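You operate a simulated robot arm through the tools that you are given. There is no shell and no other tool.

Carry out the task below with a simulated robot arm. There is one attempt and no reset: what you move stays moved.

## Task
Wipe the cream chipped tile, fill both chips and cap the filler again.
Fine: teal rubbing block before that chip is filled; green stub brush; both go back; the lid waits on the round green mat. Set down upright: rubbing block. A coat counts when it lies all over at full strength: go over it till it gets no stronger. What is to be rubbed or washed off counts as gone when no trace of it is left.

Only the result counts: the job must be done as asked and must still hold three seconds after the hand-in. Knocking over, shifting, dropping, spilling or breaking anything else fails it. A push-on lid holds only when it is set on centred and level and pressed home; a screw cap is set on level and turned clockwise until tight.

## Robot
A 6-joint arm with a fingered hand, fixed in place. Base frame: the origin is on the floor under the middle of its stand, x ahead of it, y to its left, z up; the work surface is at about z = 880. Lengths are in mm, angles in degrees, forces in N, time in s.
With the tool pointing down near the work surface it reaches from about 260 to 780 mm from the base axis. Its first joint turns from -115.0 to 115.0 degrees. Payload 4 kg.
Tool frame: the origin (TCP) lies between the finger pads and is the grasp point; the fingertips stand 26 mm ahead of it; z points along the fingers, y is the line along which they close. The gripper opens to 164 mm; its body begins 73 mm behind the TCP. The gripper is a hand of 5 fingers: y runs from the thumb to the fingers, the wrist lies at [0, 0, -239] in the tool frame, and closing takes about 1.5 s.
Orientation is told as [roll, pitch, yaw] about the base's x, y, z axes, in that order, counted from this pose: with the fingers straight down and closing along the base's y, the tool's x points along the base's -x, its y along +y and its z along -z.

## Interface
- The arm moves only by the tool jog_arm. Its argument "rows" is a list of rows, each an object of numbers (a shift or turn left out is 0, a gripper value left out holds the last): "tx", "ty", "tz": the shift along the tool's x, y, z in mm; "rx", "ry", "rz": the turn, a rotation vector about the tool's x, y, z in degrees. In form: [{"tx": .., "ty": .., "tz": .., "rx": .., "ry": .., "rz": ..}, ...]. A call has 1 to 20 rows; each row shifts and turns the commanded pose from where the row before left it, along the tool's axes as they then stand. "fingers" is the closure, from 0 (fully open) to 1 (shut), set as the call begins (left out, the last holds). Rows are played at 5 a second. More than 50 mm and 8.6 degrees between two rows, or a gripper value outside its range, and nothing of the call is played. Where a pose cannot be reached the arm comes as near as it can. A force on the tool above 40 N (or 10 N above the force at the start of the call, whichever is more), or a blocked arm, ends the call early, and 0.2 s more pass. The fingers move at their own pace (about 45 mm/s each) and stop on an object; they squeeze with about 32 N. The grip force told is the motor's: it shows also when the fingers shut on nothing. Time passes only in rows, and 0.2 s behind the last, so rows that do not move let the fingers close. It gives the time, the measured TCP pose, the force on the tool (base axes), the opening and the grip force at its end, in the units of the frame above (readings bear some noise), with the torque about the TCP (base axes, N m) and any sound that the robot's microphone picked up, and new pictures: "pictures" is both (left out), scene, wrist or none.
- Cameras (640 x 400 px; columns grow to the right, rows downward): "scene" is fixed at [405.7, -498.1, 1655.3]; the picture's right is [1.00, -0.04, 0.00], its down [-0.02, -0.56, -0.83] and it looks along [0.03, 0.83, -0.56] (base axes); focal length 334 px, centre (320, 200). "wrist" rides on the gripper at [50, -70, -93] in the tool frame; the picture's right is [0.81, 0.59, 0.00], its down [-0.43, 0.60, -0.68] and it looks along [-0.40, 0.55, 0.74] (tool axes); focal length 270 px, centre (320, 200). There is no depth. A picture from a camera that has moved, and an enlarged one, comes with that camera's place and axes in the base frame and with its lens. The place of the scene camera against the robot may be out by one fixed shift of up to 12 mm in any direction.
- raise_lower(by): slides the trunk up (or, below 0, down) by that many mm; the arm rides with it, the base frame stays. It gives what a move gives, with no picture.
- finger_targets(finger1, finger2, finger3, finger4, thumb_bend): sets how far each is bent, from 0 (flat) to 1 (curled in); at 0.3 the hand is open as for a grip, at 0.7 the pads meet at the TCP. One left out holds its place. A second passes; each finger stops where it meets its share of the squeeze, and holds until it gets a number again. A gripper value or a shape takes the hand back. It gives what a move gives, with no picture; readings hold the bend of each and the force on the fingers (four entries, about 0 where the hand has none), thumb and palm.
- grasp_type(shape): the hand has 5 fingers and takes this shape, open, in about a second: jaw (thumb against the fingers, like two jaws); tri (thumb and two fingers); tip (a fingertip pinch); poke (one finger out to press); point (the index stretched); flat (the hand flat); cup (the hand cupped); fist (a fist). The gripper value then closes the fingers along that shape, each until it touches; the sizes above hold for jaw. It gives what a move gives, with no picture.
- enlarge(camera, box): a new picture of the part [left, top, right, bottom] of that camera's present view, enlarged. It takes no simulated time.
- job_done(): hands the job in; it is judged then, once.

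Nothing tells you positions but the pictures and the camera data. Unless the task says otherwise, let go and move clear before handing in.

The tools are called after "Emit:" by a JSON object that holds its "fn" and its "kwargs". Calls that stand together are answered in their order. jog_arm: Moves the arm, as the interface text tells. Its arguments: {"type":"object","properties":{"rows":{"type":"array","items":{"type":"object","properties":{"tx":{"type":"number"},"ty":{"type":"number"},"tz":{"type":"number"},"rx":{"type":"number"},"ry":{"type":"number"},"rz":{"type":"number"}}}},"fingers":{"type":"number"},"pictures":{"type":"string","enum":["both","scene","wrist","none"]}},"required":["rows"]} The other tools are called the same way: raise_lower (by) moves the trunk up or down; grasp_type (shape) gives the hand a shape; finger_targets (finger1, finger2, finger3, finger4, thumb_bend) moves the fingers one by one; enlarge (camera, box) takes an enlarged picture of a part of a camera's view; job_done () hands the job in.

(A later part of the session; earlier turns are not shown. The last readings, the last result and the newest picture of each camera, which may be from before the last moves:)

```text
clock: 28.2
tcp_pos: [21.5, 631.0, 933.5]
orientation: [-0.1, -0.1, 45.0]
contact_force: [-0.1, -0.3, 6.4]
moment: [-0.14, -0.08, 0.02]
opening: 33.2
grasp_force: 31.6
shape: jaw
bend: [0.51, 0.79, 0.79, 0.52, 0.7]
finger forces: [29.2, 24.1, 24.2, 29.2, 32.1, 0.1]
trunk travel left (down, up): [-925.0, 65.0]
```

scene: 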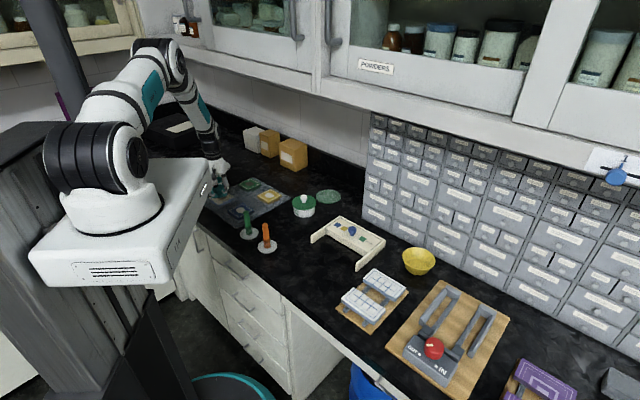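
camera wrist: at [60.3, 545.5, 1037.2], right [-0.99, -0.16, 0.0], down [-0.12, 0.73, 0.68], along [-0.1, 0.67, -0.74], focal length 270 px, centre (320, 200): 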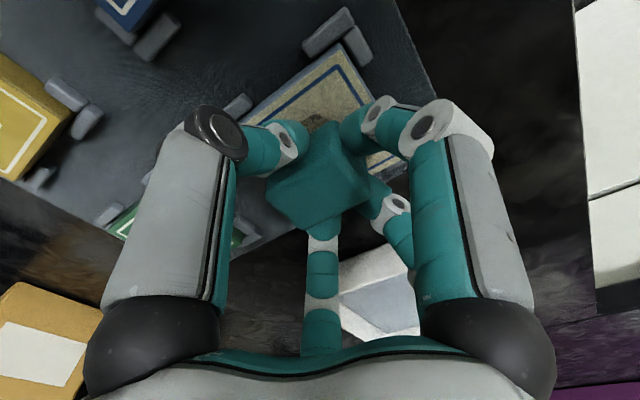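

Good contact again. Rubbing back over the whole area.

Emit:
{"fn": "jog_arm", "kwargs": {"rows": [{"ty": -13}, {"ty": -14}, {"ty": -13}, {"tx": -9}, {"ty": 13}, {"ty": 14}, {"ty": 13}, {"tx": -10}, {"ty": -13}, {"ty": -14}, {"ty": -13}, {"tx": -9}, {"ty": 13}, {"ty": 14}, {"ty": 13}, {}], "pictures": "none"}}

Emit:
{"fn": "jog_arm", "kwargs": {"rows": [{"tx": 14, "ty": -20}, {"tz": -10}, {"tz": -40}, {"tz": -40}, {"tz": -40}, {}]}}

Emit:
{"fn": "enlarge", "kwargs": {"camera": "wrist", "box": [220, 0, 420, 125]}}

```text
clock: 31.6
tcp_pos: [42.1, 649.1, 934.8]
orientation: [0.0, -0.1, 45.0]
contact_force: [8.5, -6.5, 13.7]
moment: [-0.33, -0.32, 0.05]
opening: 33.6
grasp_force: 31.6
shape: jaw
bend: [0.51, 0.79, 0.79, 0.81, 0.7]
finger forces: [30.8, 22.5, 22.5, 31.0, 37.2, 0.0]
trunk travel left (down, up): [-925.0, 65.0]
```

```text
clock: 33.0
tcp_pos: [44.4, 628.0, 1065.7]
orientation: [0.0, 0.0, 45.1]
contact_force: [0.2, 0.4, -0.1]
moment: [-0.01, -0.01, 0.03]
opening: 33.4
grasp_force: 32.2
shape: jaw
bend: [0.51, 0.79, 0.79, 0.81, 0.7]
finger forces: [29.5, 23.8, 24.3, 29.9, 31.2, 0.0]
trunk travel left (down, up): [-925.0, 65.0]
camera wrist: at [58.3, 541.9, 1160.0], right [-0.99, -0.16, 0.0], down [-0.12, 0.73, 0.68], along [-0.1, 0.67, -0.74], focal length 270 px, centre (320, 200)
```

scene: 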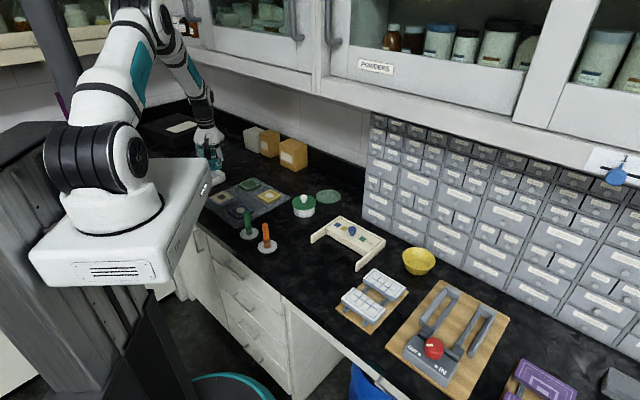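
wrist: 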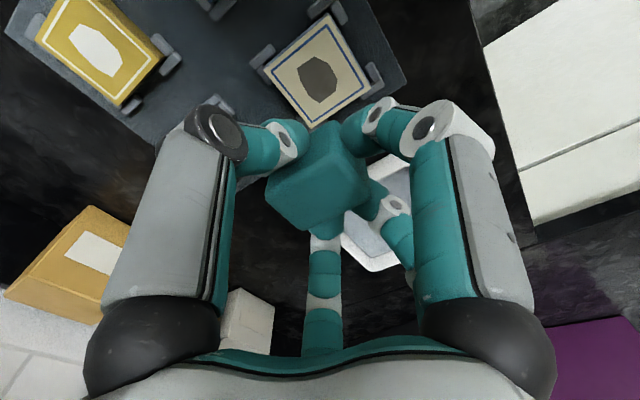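

```text
3.20 times, centred on (320, 62) of wrist
camera zoom: at [58.3, 541.9, 1160.0], right [-0.99, -0.16, 0.0], down [-0.12, 0.73, 0.68], along [-0.1, 0.67, -0.74], focal length 865 px, centre (320, 640)
```

zoom: 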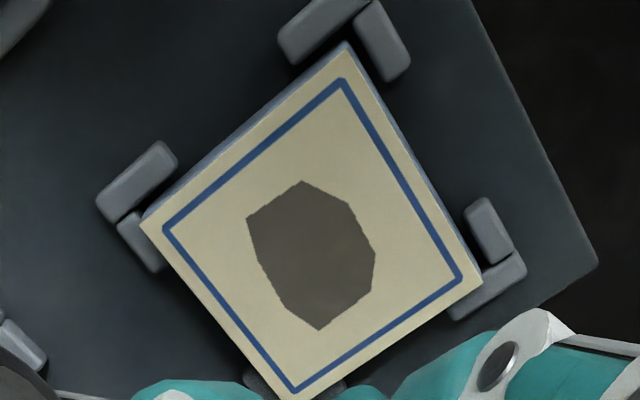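

The dust looks gone and the bare chip is a brown-grey like the green tile's chip. I'll check closely for traces.

Emit:
{"fn": "enlarge", "kwargs": {"camera": "wrist", "box": [255, 10, 375, 130]}}

Emit:
{"fn": "enlarge", "kwargs": {"camera": "wrist", "box": [240, 90, 400, 250]}}

Emit:
{"fn": "enlarge", "kwargs": {"camera": "scene", "box": [200, 165, 300, 225]}}

```text
3.33 times, centred on (315, 70) of wrist
camera zoom: at [58.3, 541.9, 1160.0], right [-0.99, -0.16, 0.0], down [-0.12, 0.73, 0.68], along [-0.1, 0.67, -0.74], focal length 901 px, centre (337, 633)
```

zoom: 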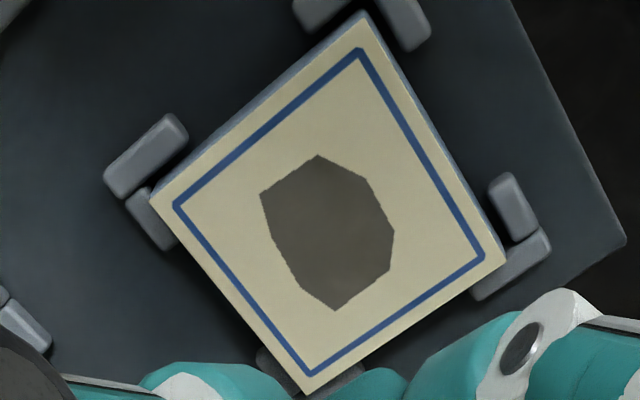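

```text
2.50 times, centred on (320, 170) of wrist
camera zoom: at [58.3, 541.9, 1160.0], right [-0.99, -0.16, 0.0], down [-0.12, 0.73, 0.68], along [-0.1, 0.67, -0.74], focal length 676 px, centre (320, 275)
```

zoom: 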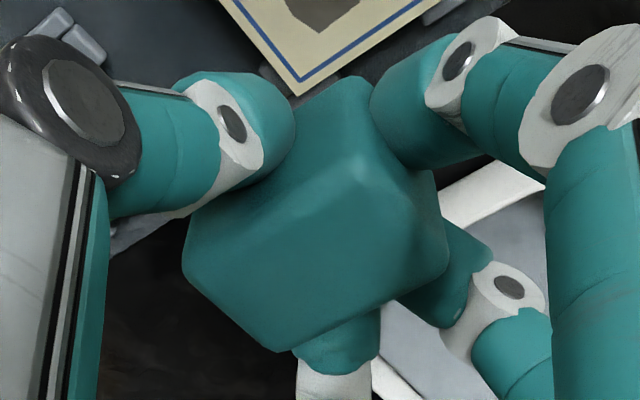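

```text
6.40 times, centred on (250, 195) of scene
camera zoom: at [405.7, -498.1, 1655.3], right [1.0, -0.04, 0.0], down [-0.02, -0.56, -0.83], along [0.03, 0.83, -0.56], focal length 2138 px, centre (768, 232)
```

zoom: 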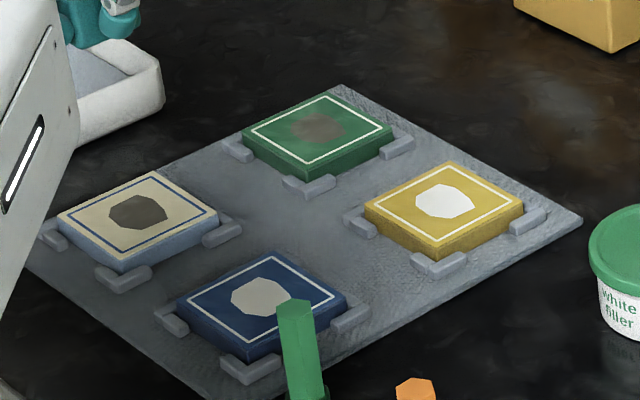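

The cream tile is clean. Now I'll take the block back to where it stood, retracing the path.

Emit:
{"fn": "jog_arm", "kwargs": {"rows": [{"tx": 16.3, "ty": -24.3, "tz": -10}, {"tx": 16.3, "ty": -24.3}, {"tx": 16.3, "ty": -24.3}, {"rz": 7.5}, {"rz": 7.5}, {"rz": 7.5}, {"rz": 7.5}, {"rz": 7.5}, {"rz": 7.5}, {"rz": 7.5}, {"rz": 7.5}, {"rz": 7.5}, {"rz": 7.5}, {"rz": 7.5}, {"rz": 7.5}, {}], "pictures": "none"}}

Emit:
{"fn": "jog_arm", "kwargs": {"rows": [{"tx": -30}, {"tx": -46}, {"tx": -46}, {"tx": -46}, {"tx": -46}, {"tx": -46}, {"tx": -46}, {"tx": -46}, {"tx": -46}, {"tx": -40}, {"tx": -22}, {}, {}]}}

```text
clock: 36.4
tcp_pos: [62.2, 541.3, 1073.2]
orientation: [0.0, -0.1, -45.2]
contact_force: [0.7, -0.4, -0.1]
moment: [-0.01, 0.01, -0.03]
opening: 33.4
grasp_force: 32.3
shape: jaw
bend: [0.51, 0.79, 0.79, 0.81, 0.7]
finger forces: [29.2, 23.6, 23.7, 29.5, 31.0, 0.0]
trunk travel left (down, up): [-925.0, 65.0]
```

```text
clock: 39.2
tcp_pos: [388.7, 217.6, 1075.0]
orientation: [0.1, -0.1, -45.1]
contact_force: [-0.7, 0.0, -1.0]
moment: [-0.01, -0.02, -0.01]
opening: 33.2
grasp_force: 31.8
shape: jaw
bend: [0.51, 0.79, 0.79, 0.81, 0.7]
finger forces: [28.7, 22.8, 22.6, 29.4, 29.4, 0.1]
trunk travel left (down, up): [-925.0, 65.0]
camera wrist: at [304.5, 203.5, 1168.5], right [-0.16, 0.99, 0.0], down [0.73, 0.11, 0.68], along [0.67, 0.11, -0.73], focal length 270 px, centre (320, 200)
```

scene: 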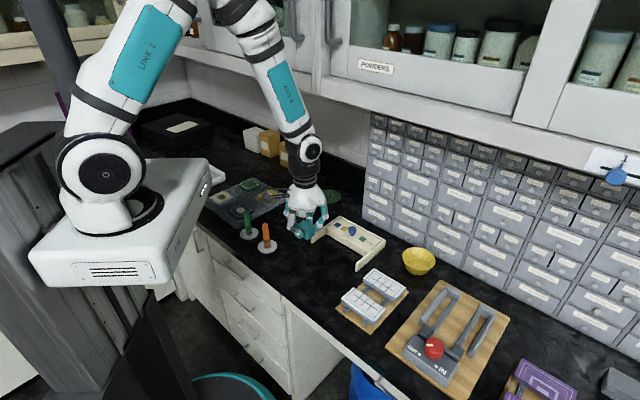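
wrist: 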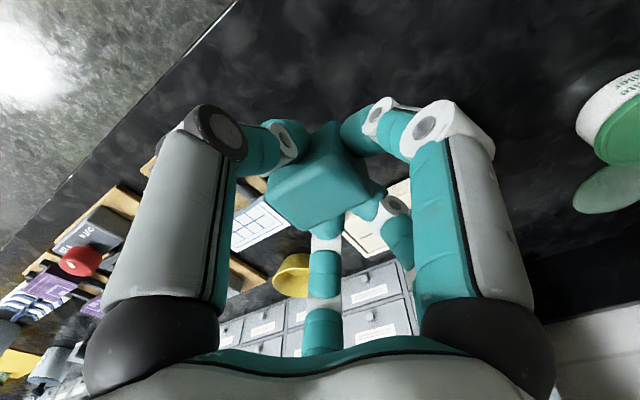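

I'm back above the block's starting place. Lowering it carefully.

Emit:
{"fn": "jog_arm", "kwargs": {"rows": [{"tx": 1, "ty": -1}, {"tz": 45}, {"tz": 45}, {"tz": 40}, {"tz": 20}, {"tz": 7}, {}], "pictures": "none"}}

Emit:
{"fn": "jog_arm", "kwargs": {"rows": [{"tz": 1.5}, {"tz": 1}, {}], "pictures": "none"}}

```text
clock: 40.8
tcp_pos: [385.9, 214.5, 917.9]
orientation: [0.1, -0.2, -44.9]
contact_force: [-0.1, 1.3, -0.3]
moment: [0.03, -0.02, -0.01]
opening: 33.4
grasp_force: 32.2
shape: jaw
bend: [0.51, 0.79, 0.79, 0.81, 0.7]
finger forces: [28.7, 22.7, 22.6, 29.3, 29.3, 0.2]
trunk travel left (down, up): [-925.0, 65.0]
```

```text
clock: 41.6
tcp_pos: [385.7, 215.7, 916.5]
orientation: [0.0, -0.2, -45.1]
contact_force: [0.5, -0.6, -0.5]
moment: [0.01, 0.01, 0.03]
opening: 33.0
grasp_force: 32.1
shape: jaw
bend: [0.51, 0.79, 0.79, 0.81, 0.7]
finger forces: [28.7, 22.7, 22.5, 29.4, 29.4, 0.0]
trunk travel left (down, up): [-925.0, 65.0]
```

Emit:
{"fn": "jog_arm", "kwargs": {"rows": [{"tz": 1}, {"tz": 0.7}, {}], "pictures": "none"}}

```text
clock: 42.4
tcp_pos: [384.7, 215.1, 913.3]
orientation: [0.1, -0.2, -44.9]
contact_force: [0.8, -1.1, -0.2]
moment: [0.01, 0.01, 0.01]
opening: 33.1
grasp_force: 31.9
shape: jaw
bend: [0.51, 0.79, 0.79, 0.81, 0.7]
finger forces: [28.7, 22.8, 22.5, 29.3, 29.4, 0.0]
trunk travel left (down, up): [-925.0, 65.0]
```

No contact yet; a little further down.

Emit:
{"fn": "jog_arm", "kwargs": {"rows": [{"tz": 0.8}, {}], "pictures": "none"}}

Emit:
{"fn": "jog_arm", "kwargs": {"rows": [{"tz": 0.8}, {}], "pictures": "none"}}

```text
clock: 43.0
tcp_pos: [386.9, 215.0, 912.9]
orientation: [0.0, -0.1, -44.9]
contact_force: [0.1, 0.8, 4.3]
moment: [-0.04, 0.14, 0.01]
opening: 33.1
grasp_force: 32.2
shape: jaw
bend: [0.51, 0.79, 0.79, 0.81, 0.7]
finger forces: [29.1, 23.0, 22.6, 29.5, 29.9, 0.0]
trunk travel left (down, up): [-925.0, 65.0]
```

```text
clock: 43.6
tcp_pos: [387.0, 215.8, 913.4]
orientation: [0.1, -0.1, -45.0]
contact_force: [0.4, -0.6, 9.1]
moment: [-0.06, 0.12, 0.01]
opening: 33.4
grasp_force: 32.0
shape: jaw
bend: [0.81, 0.79, 0.79, 0.81, 0.7]
finger forces: [29.1, 23.4, 23.4, 29.5, 30.4, 0.0]
trunk travel left (down, up): [-925.0, 65.0]
```

The block is on the bench. I'll ease the pressure and open the hand, then rise straight up.

Emit:
{"fn": "jog_arm", "kwargs": {"rows": [{"tz": -0.8}, {}, {}, {}, {}, {}], "fingers": 0.3}}

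Emit:
{"fn": "enlarge", "kwargs": {"camera": "scene", "box": [270, 215, 350, 290]}}

```text
clock: 45.0
tcp_pos: [386.2, 215.6, 910.8]
orientation: [0.1, -0.2, -44.9]
contact_force: [0.2, 0.2, 0.8]
moment: [0.01, -0.01, -0.05]
opening: 114.4
grasp_force: 0.0
shape: jaw
bend: [0.3, 0.3, 0.3, 0.3, 0.68]
finger forces: [0.1, 0.0, 0.1, 0.0, 0.0, 0.1]
trunk travel left (down, up): [-925.0, 65.0]
camera wrist: at [301.3, 202.1, 1006.5], right [-0.16, 0.99, 0.0], down [0.73, 0.11, 0.68], along [0.67, 0.11, -0.73], focal length 270 px, centre (320, 200)
```

scene: 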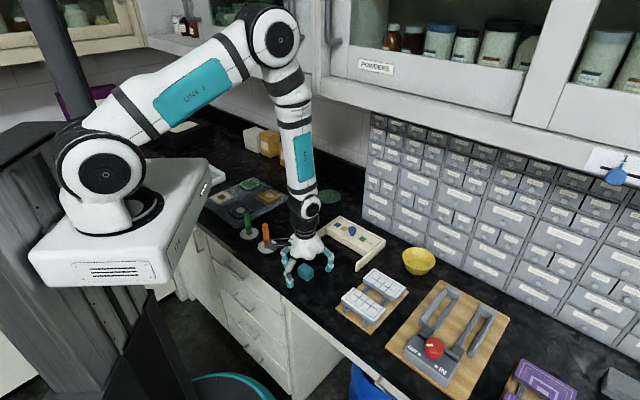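
wrist: 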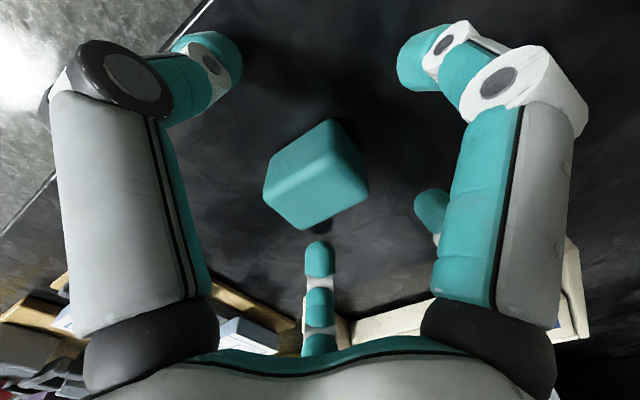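

```text
5.33 times, centred on (310, 252) of scene
camera zoom: at [405.7, -498.1, 1655.3], right [1.0, -0.04, 0.0], down [-0.02, -0.56, -0.83], along [0.03, 0.83, -0.56], focal length 1782 px, centre (373, -80)
```

zoom: 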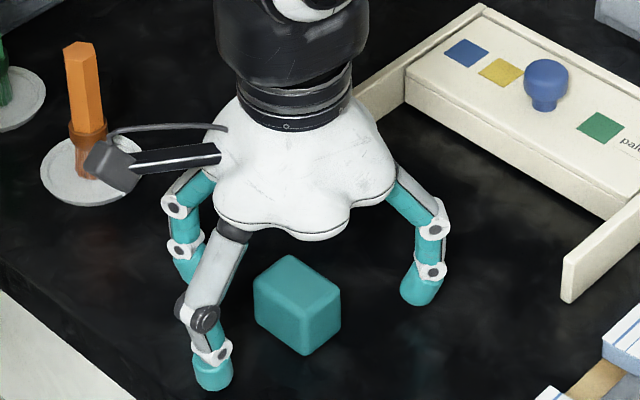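

The block is back, upright, within 2–3 mm of its start. Now I rise and turn to look at the pot and the green mat.

Emit:
{"fn": "jog_arm", "kwargs": {"rows": [{"tz": -20}, {"tz": -45}, {"tz": -45}, {"tz": -45}, {"tz": -45}, {"tz": -20}, {"rz": -7.5}, {"rz": -7.5}, {"rz": -7.5}, {"rz": -7.5}, {"rz": -7.5}, {"rz": -7.5}, {"tx": 17, "ty": 43}, {"tx": 17, "ty": 43}, {"tx": 17, "ty": 43}, {"tx": 17, "ty": 43}, {"tx": 17, "ty": 43}, {}]}}

Emit:
{"fn": "enlarge", "kwargs": {"camera": "wrist", "box": [200, 50, 440, 250]}}

Emit:
{"fn": "enlarge", "kwargs": {"camera": "scene", "box": [270, 215, 350, 290]}}

```text
clock: 48.8
tcp_pos: [300.7, 427.9, 1132.4]
orientation: [0.0, -0.1, -0.1]
contact_force: [-0.6, -1.0, 1.1]
moment: [0.05, 0.02, -0.03]
opening: 114.5
grasp_force: 0.1
shape: jaw
bend: [0.3, 0.3, 0.3, 0.3, 0.68]
finger forces: [0.0, 0.0, 0.1, 0.0, 0.0, 0.0]
trunk travel left (down, up): [-925.0, 65.0]
camera wrist: at [250.4, 359.5, 1226.0], right [-0.81, 0.59, 0.0], down [0.43, 0.59, 0.68], along [0.4, 0.55, -0.74], focal length 270 px, centre (320, 200)
```

scene: 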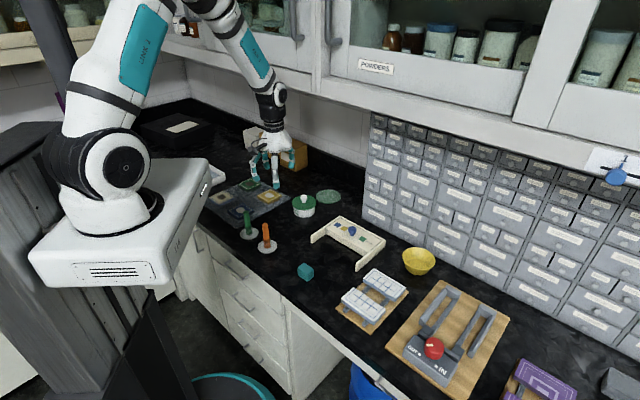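
wrist: 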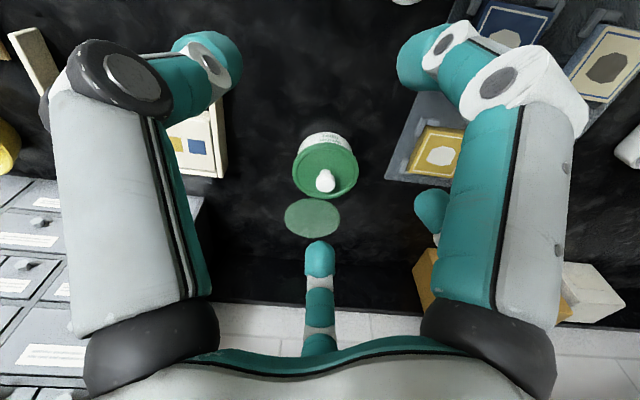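

```text
2.00 times, centred on (320, 150) of wrist
camera zoom: at [250.4, 359.5, 1226.0], right [-0.81, 0.59, 0.0], down [0.43, 0.59, 0.68], along [0.4, 0.55, -0.74], focal length 541 px, centre (320, 300)
```

zoom: 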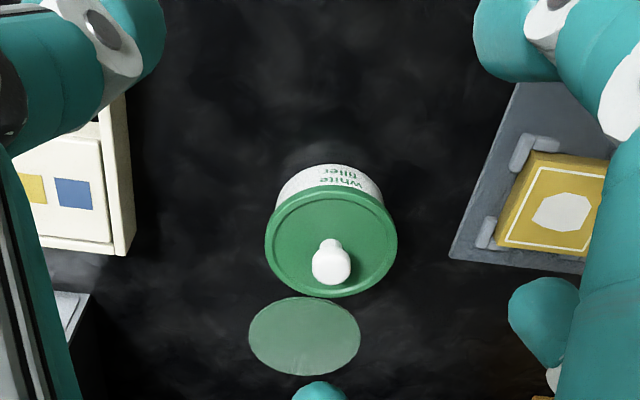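

```text
5.33 times, centred on (310, 252) of scene
camera zoom: at [405.7, -498.1, 1655.3], right [1.0, -0.04, 0.0], down [-0.02, -0.56, -0.83], along [0.03, 0.83, -0.56], focal length 1782 px, centre (373, -80)
```

zoom: 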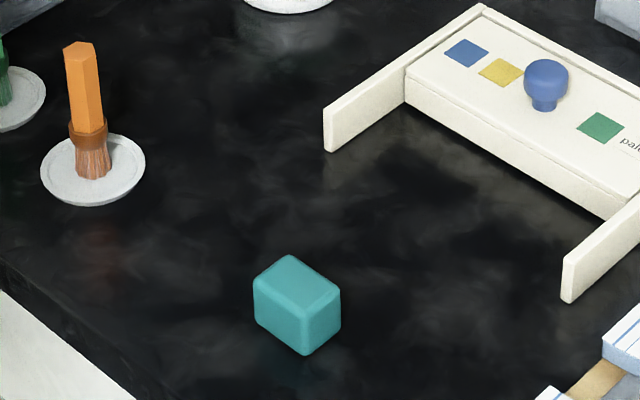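

The pot is near (373, 540) with its lid top about z 928 and a knob up to about z 955; the mat centre is near (475, 644). I'll drop lower first and then go forward over the knob.

Emit:
{"fn": "jog_arm", "kwargs": {"rows": [{"tz": 40}, {"tz": 40}, {"tz": 40}, {"tx": -18, "ty": 28}, {"tx": -18, "ty": 28}, {"tx": -18, "ty": 28}, {"tx": -18, "ty": 28}, {}]}}

Emit:
{"fn": "enlarge", "kwargs": {"camera": "wrist", "box": [220, 60, 420, 260]}}

Emit:
{"fn": "enlarge", "kwargs": {"camera": "scene", "box": [250, 130, 350, 230]}}

```text
clock: 50.6
tcp_pos: [373.1, 541.6, 1009.6]
orientation: [0.1, -0.1, 0.0]
contact_force: [0.7, -0.5, -0.3]
moment: [0.01, -0.03, -0.01]
opening: 114.6
grasp_force: 0.0
shape: jaw
bend: [0.3, 0.3, 0.3, 0.3, 0.68]
finger forces: [0.0, 0.0, 0.0, 0.1, 0.0, 0.1]
trunk travel left (down, up): [-925.0, 65.0]
camera wrist: at [323.2, 473.3, 1103.9], right [-0.81, 0.59, 0.0], down [0.43, 0.59, 0.68], along [0.4, 0.55, -0.73], focal length 270 px, centre (320, 200)
```

scene: 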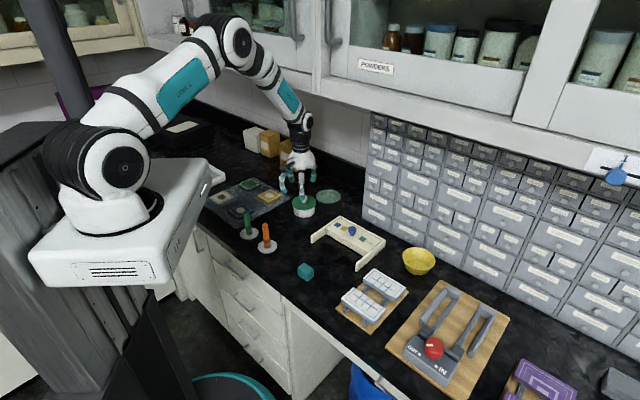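
wrist: 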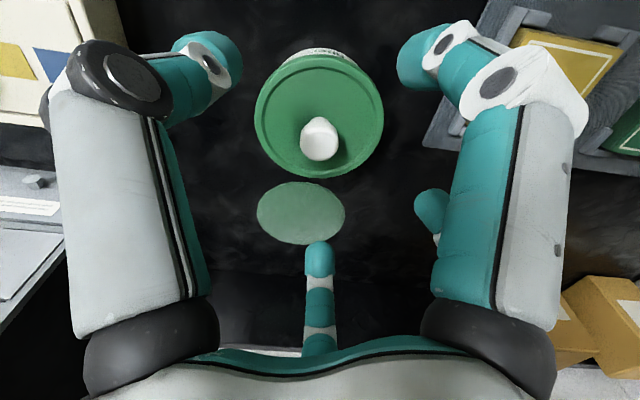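

```text
2.00 times, centred on (320, 160) of wrist
camera zoom: at [323.2, 473.3, 1103.9], right [-0.81, 0.59, 0.0], down [0.43, 0.59, 0.68], along [0.4, 0.55, -0.73], focal length 541 px, centre (320, 280)
```

zoom: 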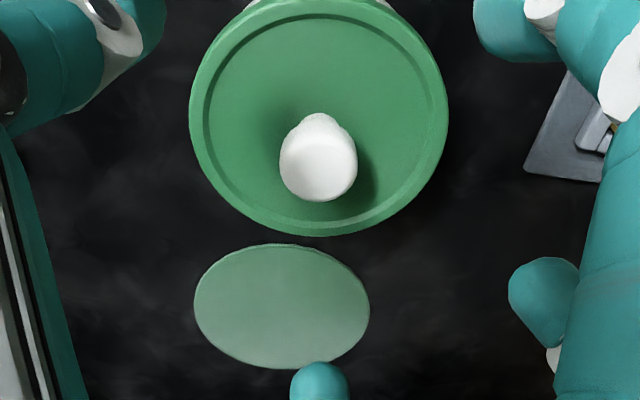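

```text
4.00 times, centred on (300, 180) of scene
camera zoom: at [405.7, -498.1, 1655.3], right [1.0, -0.04, 0.0], down [-0.02, -0.56, -0.83], along [0.03, 0.83, -0.56], focal length 1336 px, centre (400, 280)
```

zoom: 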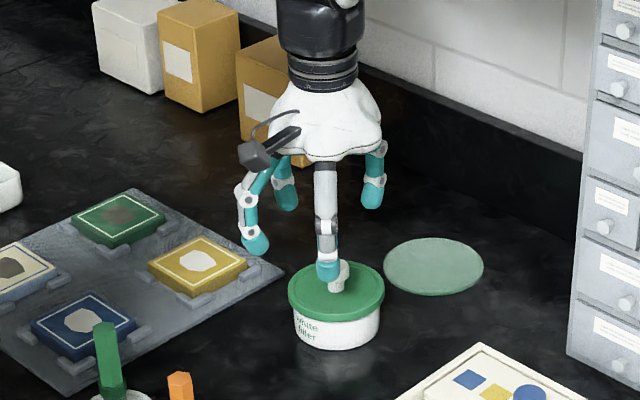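

Hand is centred over the knob within about a millimetre. I'll lower until the fingertips are just above the lid and close on the knob.

Emit:
{"fn": "jog_arm", "kwargs": {"rows": [{"tz": 20}, {"tz": 15}, {"tz": 8}, {"tz": 5}, {}]}}

Emit:
{"fn": "enlarge", "kwargs": {"camera": "scene", "box": [265, 150, 345, 230]}}

```text
clock: 51.8
tcp_pos: [372.3, 542.4, 962.7]
orientation: [-0.1, -0.1, 0.1]
contact_force: [0.6, 0.3, -0.6]
moment: [0.01, 0.0, 0.02]
opening: 114.6
grasp_force: 0.1
shape: jaw
bend: [0.3, 0.3, 0.3, 0.3, 0.68]
finger forces: [0.1, 0.0, 0.1, 0.0, 0.1, 0.1]
trunk travel left (down, up): [-925.0, 65.0]
camera wrist: at [322.6, 473.3, 1057.1], right [-0.81, 0.59, 0.0], down [0.43, 0.6, 0.68], along [0.4, 0.55, -0.74], focal length 270 px, centre (320, 200)
```

scene: 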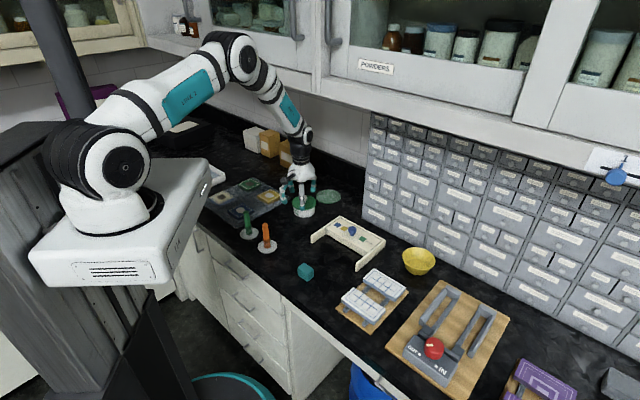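
wrist: 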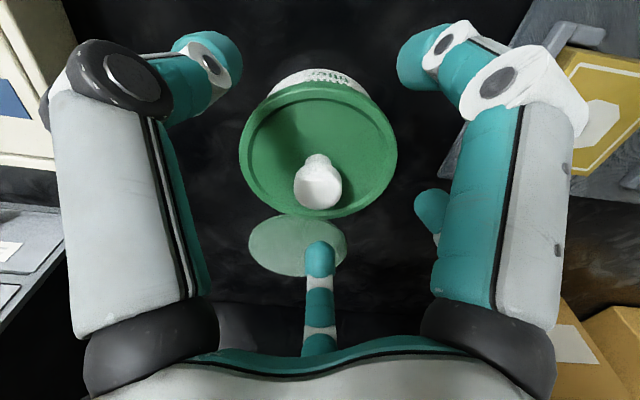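

```text
5.00 times, centred on (305, 190) of scene
camera zoom: at [405.7, -498.1, 1655.3], right [1.0, -0.04, 0.0], down [-0.02, -0.56, -0.83], along [0.03, 0.83, -0.56], focal length 1670 px, centre (395, 250)
```

zoom: 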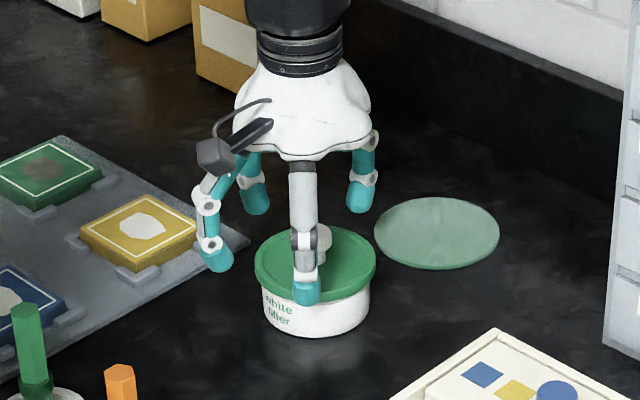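

The knob head centre is at about z 949. I'll lower 3 mm more and close.

Emit:
{"fn": "jog_arm", "kwargs": {"rows": [{"tz": 3}, {}], "pictures": "none"}}

Emit:
{"fn": "jog_arm", "kwargs": {"rows": [{}, {}, {}, {}, {}, {}, {}, {}, {}, {}], "fingers": 1.0}}

Emit:
{"fn": "enlarge", "kwargs": {"camera": "scene", "box": [265, 150, 345, 230]}}

```text
clock: 52.4
tcp_pos: [374.2, 542.3, 960.9]
orientation: [0.1, 0.0, 0.0]
contact_force: [0.1, 0.2, 0.2]
moment: [0.02, 0.04, -0.02]
opening: 114.3
grasp_force: 0.0
shape: jaw
bend: [0.3, 0.3, 0.3, 0.3, 0.68]
finger forces: [0.0, 0.0, 0.0, 0.0, 0.0, 0.0]
trunk travel left (down, up): [-925.0, 65.0]
```

```text
clock: 54.6
tcp_pos: [372.3, 542.0, 960.1]
orientation: [0.1, -0.2, 0.0]
contact_force: [-0.4, 0.2, -0.6]
moment: [0.0, 0.02, 0.01]
opening: 14.1
grasp_force: 32.0
shape: jaw
bend: [0.73, 0.76, 0.53, 0.77, 0.7]
finger forces: [29.6, 22.7, 29.2, 22.4, 29.6, 0.1]
trunk travel left (down, up): [-925.0, 65.0]
heard: snap
camera wrist: at [322.6, 473.4, 1054.7], right [-0.81, 0.59, 0.0], down [0.43, 0.59, 0.68], along [0.4, 0.55, -0.74], focal length 270 px, centre (320, 200)
```

scene: 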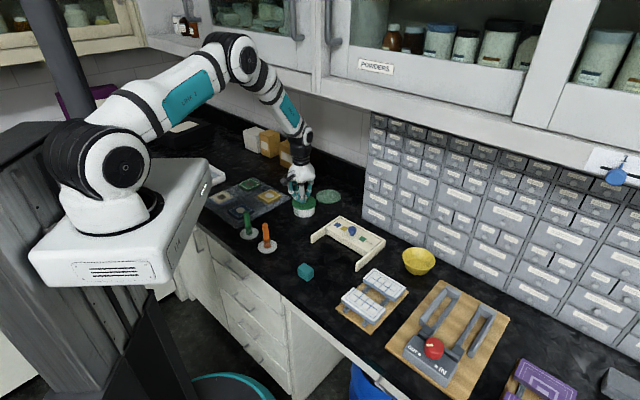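
wrist: 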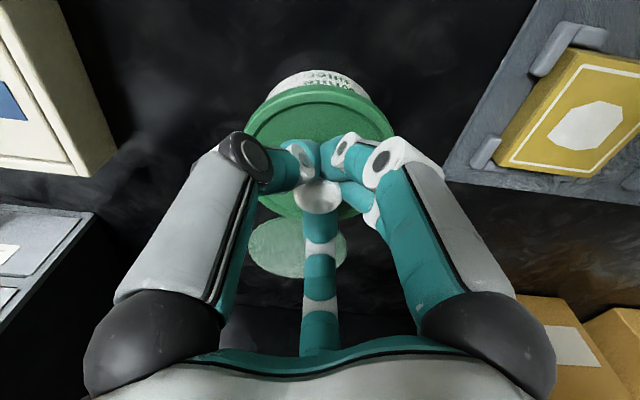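

```text
5.00 times, centred on (305, 190) of scene
camera zoom: at [405.7, -498.1, 1655.3], right [1.0, -0.04, 0.0], down [-0.02, -0.56, -0.83], along [0.03, 0.83, -0.56], focal length 1670 px, centre (395, 250)
```

zoom: 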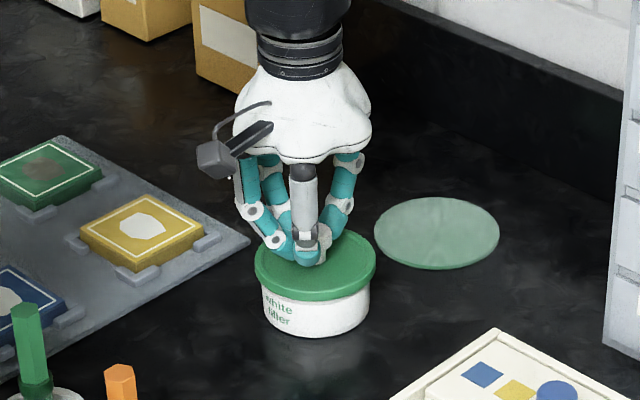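

A snap was heard, so the lid has come loose in the grip. I'll lift slowly straight up and check that the pot stays put.

Emit:
{"fn": "jog_arm", "kwargs": {"rows": [{"tz": -4}, {"tz": -6}, {"tz": -10}, {"tz": -15}, {}]}}

Emit:
{"fn": "enlarge", "kwargs": {"camera": "scene", "box": [265, 150, 345, 230]}}

```text
clock: 55.8
tcp_pos: [374.0, 543.0, 996.7]
orientation: [0.1, -0.1, 0.0]
contact_force: [0.4, -1.3, -0.4]
moment: [0.04, 0.01, 0.0]
opening: 14.1
grasp_force: 32.1
shape: jaw
bend: [0.73, 0.76, 0.53, 0.77, 0.7]
finger forces: [29.6, 22.9, 29.4, 22.5, 29.7, 0.1]
trunk travel left (down, up): [-925.0, 65.0]
camera wrist: at [323.5, 473.2, 1090.7], right [-0.81, 0.59, 0.0], down [0.43, 0.6, 0.68], along [0.4, 0.55, -0.74], focal length 270 px, centre (320, 200)
```

scene: 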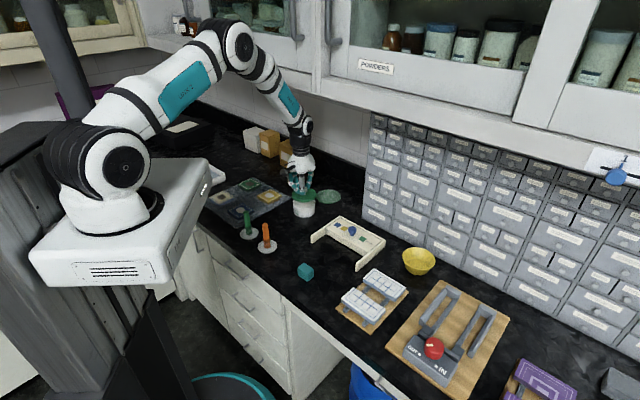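
wrist: 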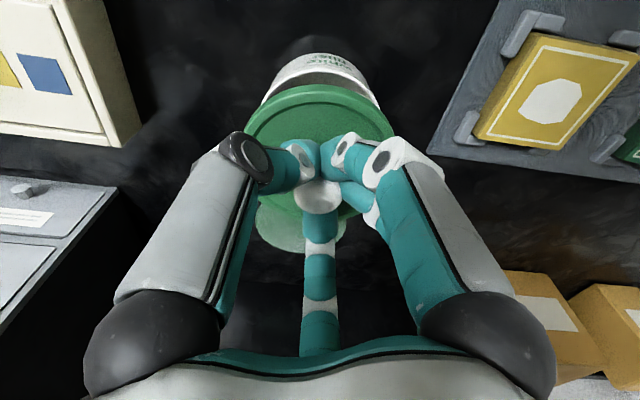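

```text
5.00 times, centred on (305, 190) of scene
camera zoom: at [405.7, -498.1, 1655.3], right [1.0, -0.04, 0.0], down [-0.02, -0.56, -0.83], along [0.03, 0.83, -0.56], focal length 1670 px, centre (395, 250)
```

zoom: 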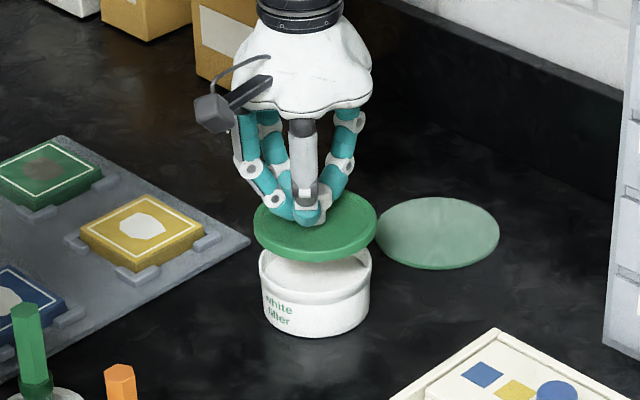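

The lid came off level and the pot stayed put. Now I'll carry it toward the mat at about (475, 644), watching the reach.

Emit:
{"fn": "jog_arm", "kwargs": {"rows": [{"tx": -20, "ty": 20}, {"tx": -20, "ty": 20}, {"tx": -20, "ty": 20}, {"tx": -20, "ty": 20}, {}]}}

Emit:
{"fn": "enlarge", "kwargs": {"camera": "scene", "box": [265, 130, 385, 230]}}

```text
clock: 57.0
tcp_pos: [451.6, 622.5, 997.1]
orientation: [0.0, -0.1, 0.0]
contact_force: [0.4, 0.2, 0.0]
moment: [-0.02, -0.02, 0.0]
opening: 14.0
grasp_force: 32.2
shape: jaw
bend: [0.73, 0.76, 0.53, 0.77, 0.7]
finger forces: [30.2, 22.9, 29.5, 22.5, 30.0, 0.0]
trunk travel left (down, up): [-925.0, 65.0]
camera wrist: at [401.2, 552.6, 1090.6], right [-0.81, 0.59, 0.0], down [0.43, 0.6, 0.68], along [0.4, 0.55, -0.74], focal length 270 px, centre (320, 200)
```

scene: 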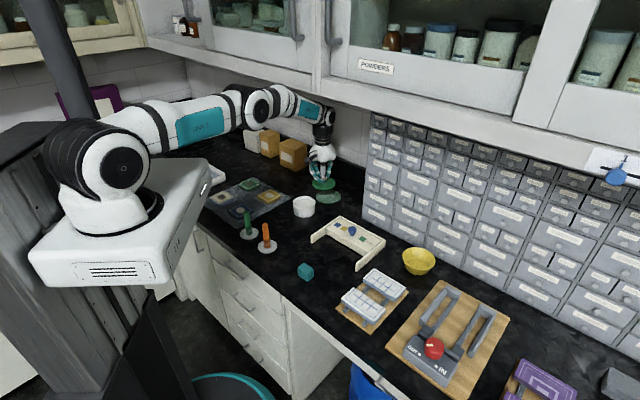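
wrist: 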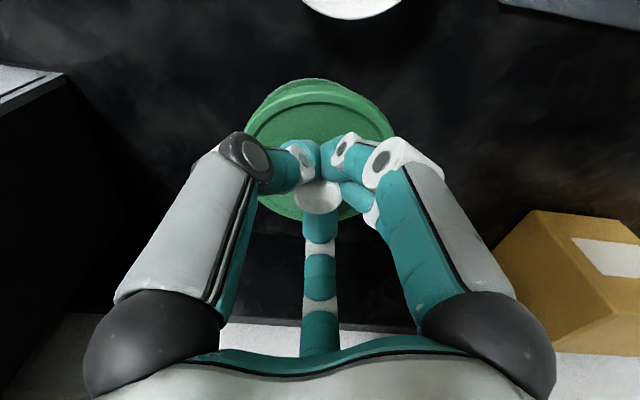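

```text
4.00 times, centred on (325, 180) of scene
camera zoom: at [405.7, -498.1, 1655.3], right [1.0, -0.04, 0.0], down [-0.02, -0.56, -0.83], along [0.03, 0.83, -0.56], focal length 1336 px, centre (300, 280)
```

zoom: 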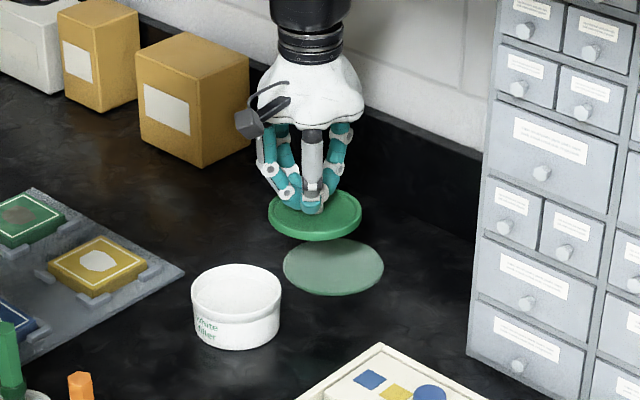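

Still within reach. A few more millimetres toward the mat centre.

Emit:
{"fn": "jog_arm", "kwargs": {"rows": [{"tx": -12, "ty": 11, "tz": 10}, {"tx": -11, "ty": 10, "tz": 15}, {"tz": 15}, {}]}}

Emit:
{"fn": "enlarge", "kwargs": {"camera": "scene", "box": [265, 130, 385, 230]}}

```text
clock: 58.0
tcp_pos: [455.9, 619.2, 966.4]
orientation: [0.0, 0.0, 0.0]
contact_force: [0.0, -0.3, 0.2]
moment: [0.0, -0.01, -0.01]
opening: 14.5
grasp_force: 32.5
shape: jaw
bend: [0.73, 0.76, 0.53, 0.77, 0.7]
finger forces: [30.5, 22.9, 29.4, 22.3, 30.1, 0.0]
out of reach, approached as far as the arm can: row 1, 2, 3
trunk travel left (down, up): [-925.0, 65.0]
camera wrist: at [405.8, 549.5, 1060.2], right [-0.81, 0.59, 0.0], down [0.43, 0.6, 0.68], along [0.4, 0.55, -0.74], focal length 270 px, centre (320, 200)
```

scene: 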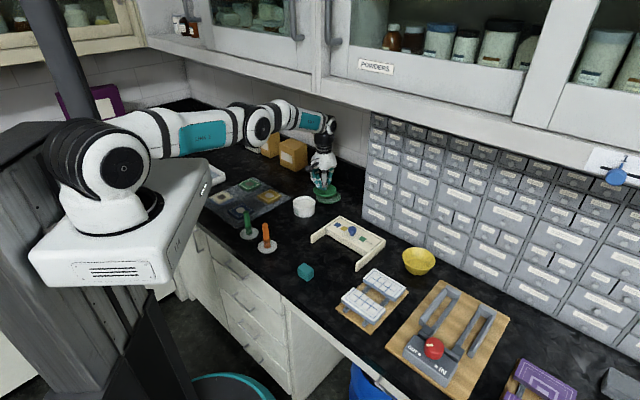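
wrist: 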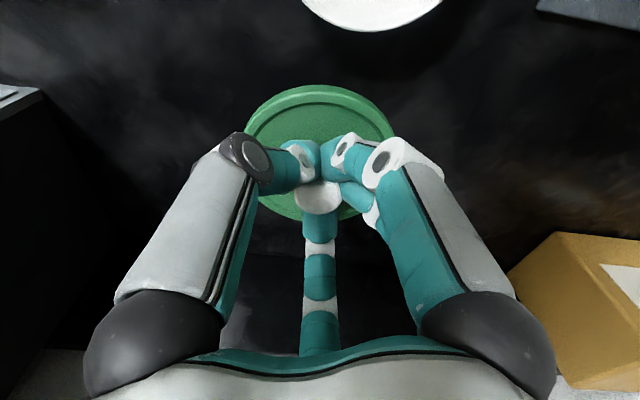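

```text
4.00 times, centred on (325, 180) of scene
camera zoom: at [405.7, -498.1, 1655.3], right [1.0, -0.04, 0.0], down [-0.02, -0.56, -0.83], along [0.03, 0.83, -0.56], focal length 1336 px, centre (300, 280)
```

zoom: 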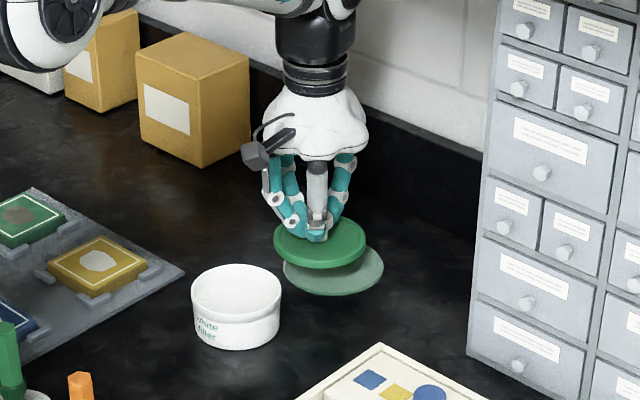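

The mat centre is about 30 mm beyond reach with the trunk at this height, because the shoulder is well above the wrist. Lowering the trunk should give more reach, so I'll back off to open space, raise the hand, and lower the trunk.

Emit:
{"fn": "jog_arm", "kwargs": {"rows": [{"tx": 12, "ty": -11, "tz": -15}, {"tx": 11, "ty": -10, "tz": -15}, {"tz": -10}, {}], "pictures": "none"}}

```text
clock: 59.0
tcp_pos: [430.3, 590.0, 995.2]
orientation: [-0.8, 0.5, 0.1]
contact_force: [0.0, -0.3, 0.2]
moment: [0.02, 0.01, 0.02]
opening: 14.3
grasp_force: 32.5
shape: jaw
bend: [0.73, 0.76, 0.53, 0.77, 0.7]
finger forces: [30.9, 23.0, 29.4, 22.4, 30.3, 0.1]
trunk travel left (down, up): [-925.0, 65.0]
```

Emit:
{"fn": "jog_arm", "kwargs": {"rows": [{}, {}], "pictures": "none"}}

```text
clock: 59.6
tcp_pos: [430.4, 589.9, 995.3]
orientation: [-1.0, 0.5, 0.1]
contact_force: [0.1, 0.8, -0.4]
moment: [0.01, -0.02, 0.01]
opening: 14.4
grasp_force: 32.1
shape: jaw
bend: [0.73, 0.76, 0.53, 0.77, 0.7]
finger forces: [30.8, 23.0, 29.3, 22.5, 30.1, 0.0]
trunk travel left (down, up): [-925.0, 65.0]
```

I'll level the hand, back away over open bench, and rise.

Emit:
{"fn": "jog_arm", "kwargs": {"rows": [{"rx": -1.0, "ry": -0.5, "rz": 0.1}, {"tx": 20, "ty": -38, "tz": -10}, {"tx": 20, "ty": -38, "tz": -10}, {"tx": 20, "ty": -38, "tz": -20}, {"tx": 20, "ty": -38, "tz": -20}, {"tx": 20, "ty": -38, "tz": -20}, {"tz": -40}, {"tz": -40}, {"tz": -40}, {}], "pictures": "scene"}}

```text
clock: 61.8
tcp_pos: [333.8, 403.6, 1203.8]
orientation: [1.1, -0.6, -0.1]
contact_force: [-0.2, 0.1, 0.4]
moment: [-0.02, 0.0, -0.01]
opening: 14.3
grasp_force: 32.5
shape: jaw
bend: [0.73, 0.76, 0.53, 0.77, 0.69]
finger forces: [32.0, 22.9, 29.7, 22.1, 31.0, 0.0]
trunk travel left (down, up): [-925.0, 65.0]
```

scene: 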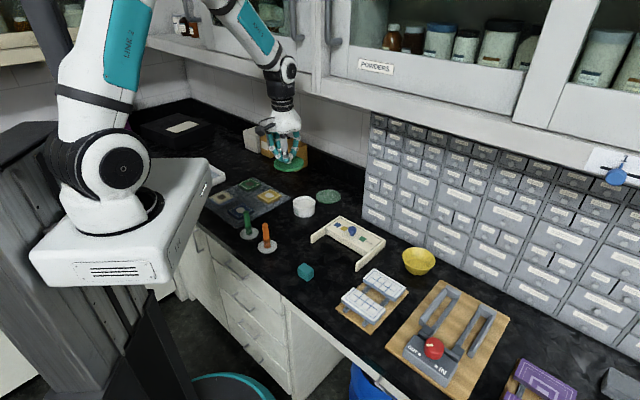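

Hand is clear over open bench. I'll fix the small tilt and lower the trunk in two steps.

Emit:
{"fn": "jog_arm", "kwargs": {"rows": [{"rx": 1.1, "ry": 0.6, "rz": -0.1}, {}, {}], "pictures": "none"}}

Emit:
{"fn": "raise_lower", "kwargs": {"by": -100}}

```text
clock: 62.6
tcp_pos: [332.7, 403.6, 1202.8]
orientation: [-0.1, 0.0, 0.0]
contact_force: [0.5, 0.2, -0.3]
moment: [-0.01, 0.0, -0.01]
opening: 14.2
grasp_force: 32.2
shape: jaw
bend: [0.73, 0.76, 0.53, 0.77, 0.69]
finger forces: [32.1, 22.9, 29.7, 22.1, 31.1, 0.1]
trunk travel left (down, up): [-925.0, 65.0]
```

```text
clock: 63.9
tcp_pos: [332.0, 403.8, 1102.5]
orientation: [-0.1, 0.0, 0.0]
contact_force: [-0.2, 0.0, 0.0]
moment: [0.02, -0.01, 0.03]
opening: 14.1
grasp_force: 32.3
shape: jaw
bend: [0.73, 0.76, 0.53, 0.77, 0.69]
finger forces: [32.0, 23.0, 29.7, 22.1, 31.0, 0.0]
trunk travel left (down, up): [-825.0, 165.0]
```

Works as expected. Lowering another 110 mm and taking a look.

Emit:
{"fn": "raise_lower", "kwargs": {"by": -110}}

Emit:
{"fn": "jog_arm", "kwargs": {"rows": [{}]}}

Emit:
{"fn": "enlarge", "kwargs": {"camera": "scene", "box": [0, 80, 320, 280]}}

```text
clock: 65.3
tcp_pos: [331.9, 403.4, 992.8]
orientation: [-0.1, 0.0, 0.0]
contact_force: [-0.6, -0.1, 0.6]
moment: [0.0, 0.0, 0.01]
opening: 14.0
grasp_force: 31.7
shape: jaw
bend: [0.73, 0.76, 0.53, 0.77, 0.69]
finger forces: [32.0, 23.0, 29.8, 22.0, 31.1, 0.0]
trunk travel left (down, up): [-715.0, 275.0]
```

```text
clock: 65.7
tcp_pos: [331.7, 404.4, 992.7]
orientation: [0.0, 0.1, -0.1]
contact_force: [0.7, 0.1, -0.7]
moment: [0.0, 0.01, -0.01]
opening: 14.1
grasp_force: 31.6
shape: jaw
bend: [0.73, 0.76, 0.53, 0.77, 0.69]
finger forces: [32.0, 23.1, 29.7, 22.1, 31.1, 0.1]
trunk travel left (down, up): [-715.0, 275.0]
camera wrist: at [281.9, 334.8, 1087.2], right [-0.81, 0.59, 0.0], down [0.43, 0.6, 0.68], along [0.4, 0.55, -0.74], focal length 270 px, centre (320, 200)
```

scene: 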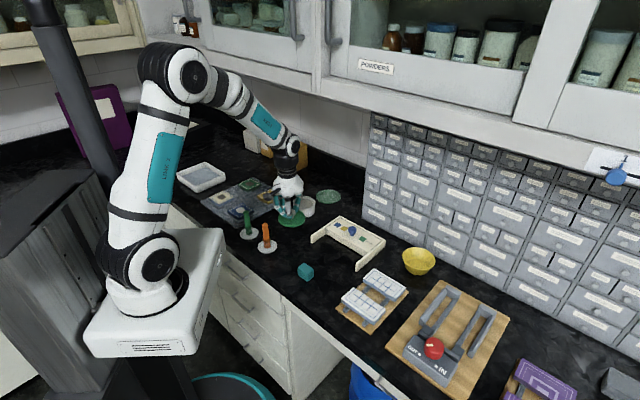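
wrist: 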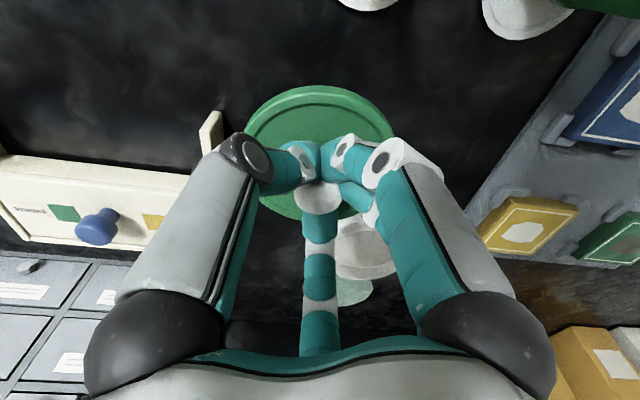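

```text
2.00 times, centred on (160, 180) of scene
camera zoom: at [405.7, -498.1, 1655.3], right [1.0, -0.04, 0.0], down [-0.02, -0.56, -0.83], along [0.03, 0.83, -0.56], focal length 668 px, centre (640, 240)
```

zoom: 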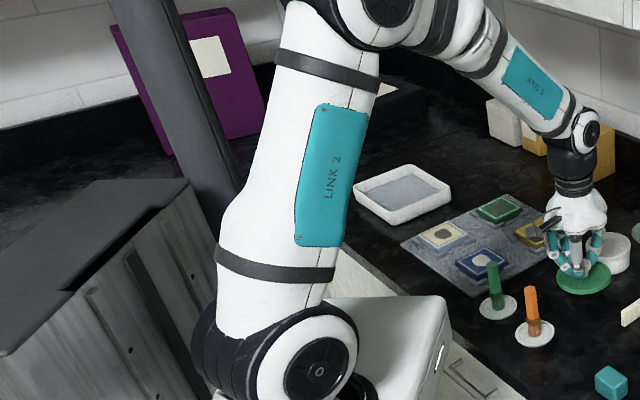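

The trunk is lower now. Carrying the lid out toward the mat again.

Emit:
{"fn": "jog_arm", "kwargs": {"rows": [{"tx": -20.4, "ty": 34.3}, {"tx": -20.4, "ty": 34.3}, {"tx": -20.4, "ty": 34.3}, {"tx": -20.4, "ty": 34.3}, {"tx": -20.4, "ty": 34.3}, {"tx": -20.4, "ty": 34.3}, {"tx": -20.4, "ty": 34.3}, {}]}}

Emit:
{"fn": "enlarge", "kwargs": {"camera": "scene", "box": [265, 130, 385, 230]}}

```text
clock: 67.5
tcp_pos: [469.2, 634.1, 989.9]
orientation: [0.0, 0.1, -0.1]
contact_force: [-0.6, -0.6, -0.7]
moment: [-0.02, 0.02, -0.02]
opening: 14.0
grasp_force: 32.1
shape: jaw
bend: [0.73, 0.76, 0.53, 0.77, 0.69]
finger forces: [32.8, 23.1, 29.6, 21.8, 31.5, 0.1]
out of reach, approached as far as the arm can: row 7
trunk travel left (down, up): [-715.0, 275.0]
camera wrist: at [418.8, 564.7, 1083.8], right [-0.81, 0.59, 0.0], down [0.43, 0.6, 0.68], along [0.4, 0.55, -0.74], focal length 270 px, centre (320, 200)
```

scene: 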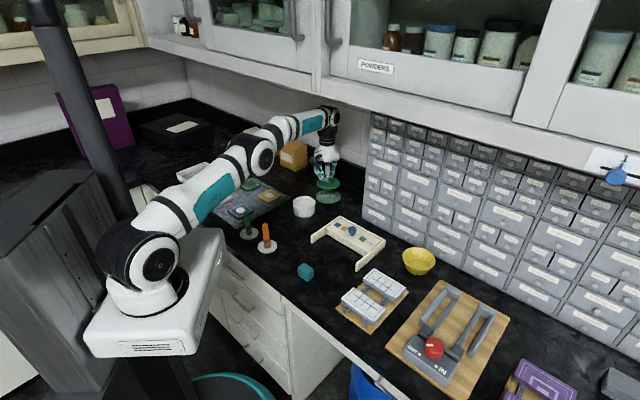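
wrist: 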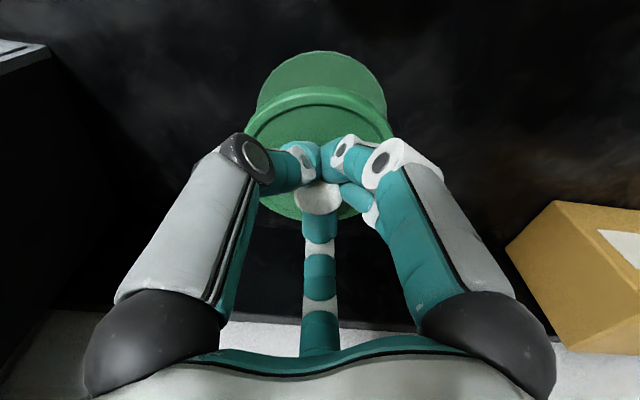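

```text
4.00 times, centred on (325, 180) of scene
camera zoom: at [405.7, -498.1, 1655.3], right [1.0, -0.04, 0.0], down [-0.02, -0.56, -0.83], along [0.03, 0.83, -0.56], focal length 1336 px, centre (300, 280)
```

zoom: 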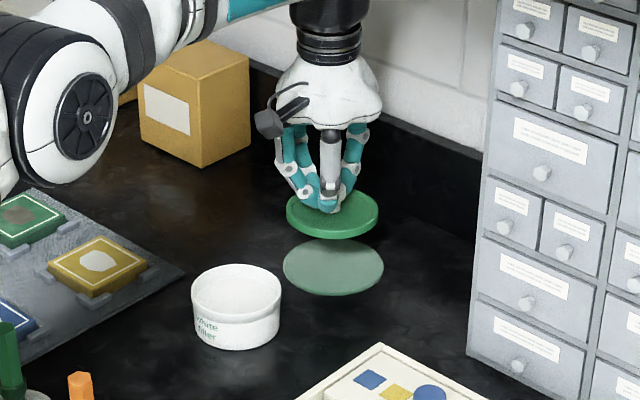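

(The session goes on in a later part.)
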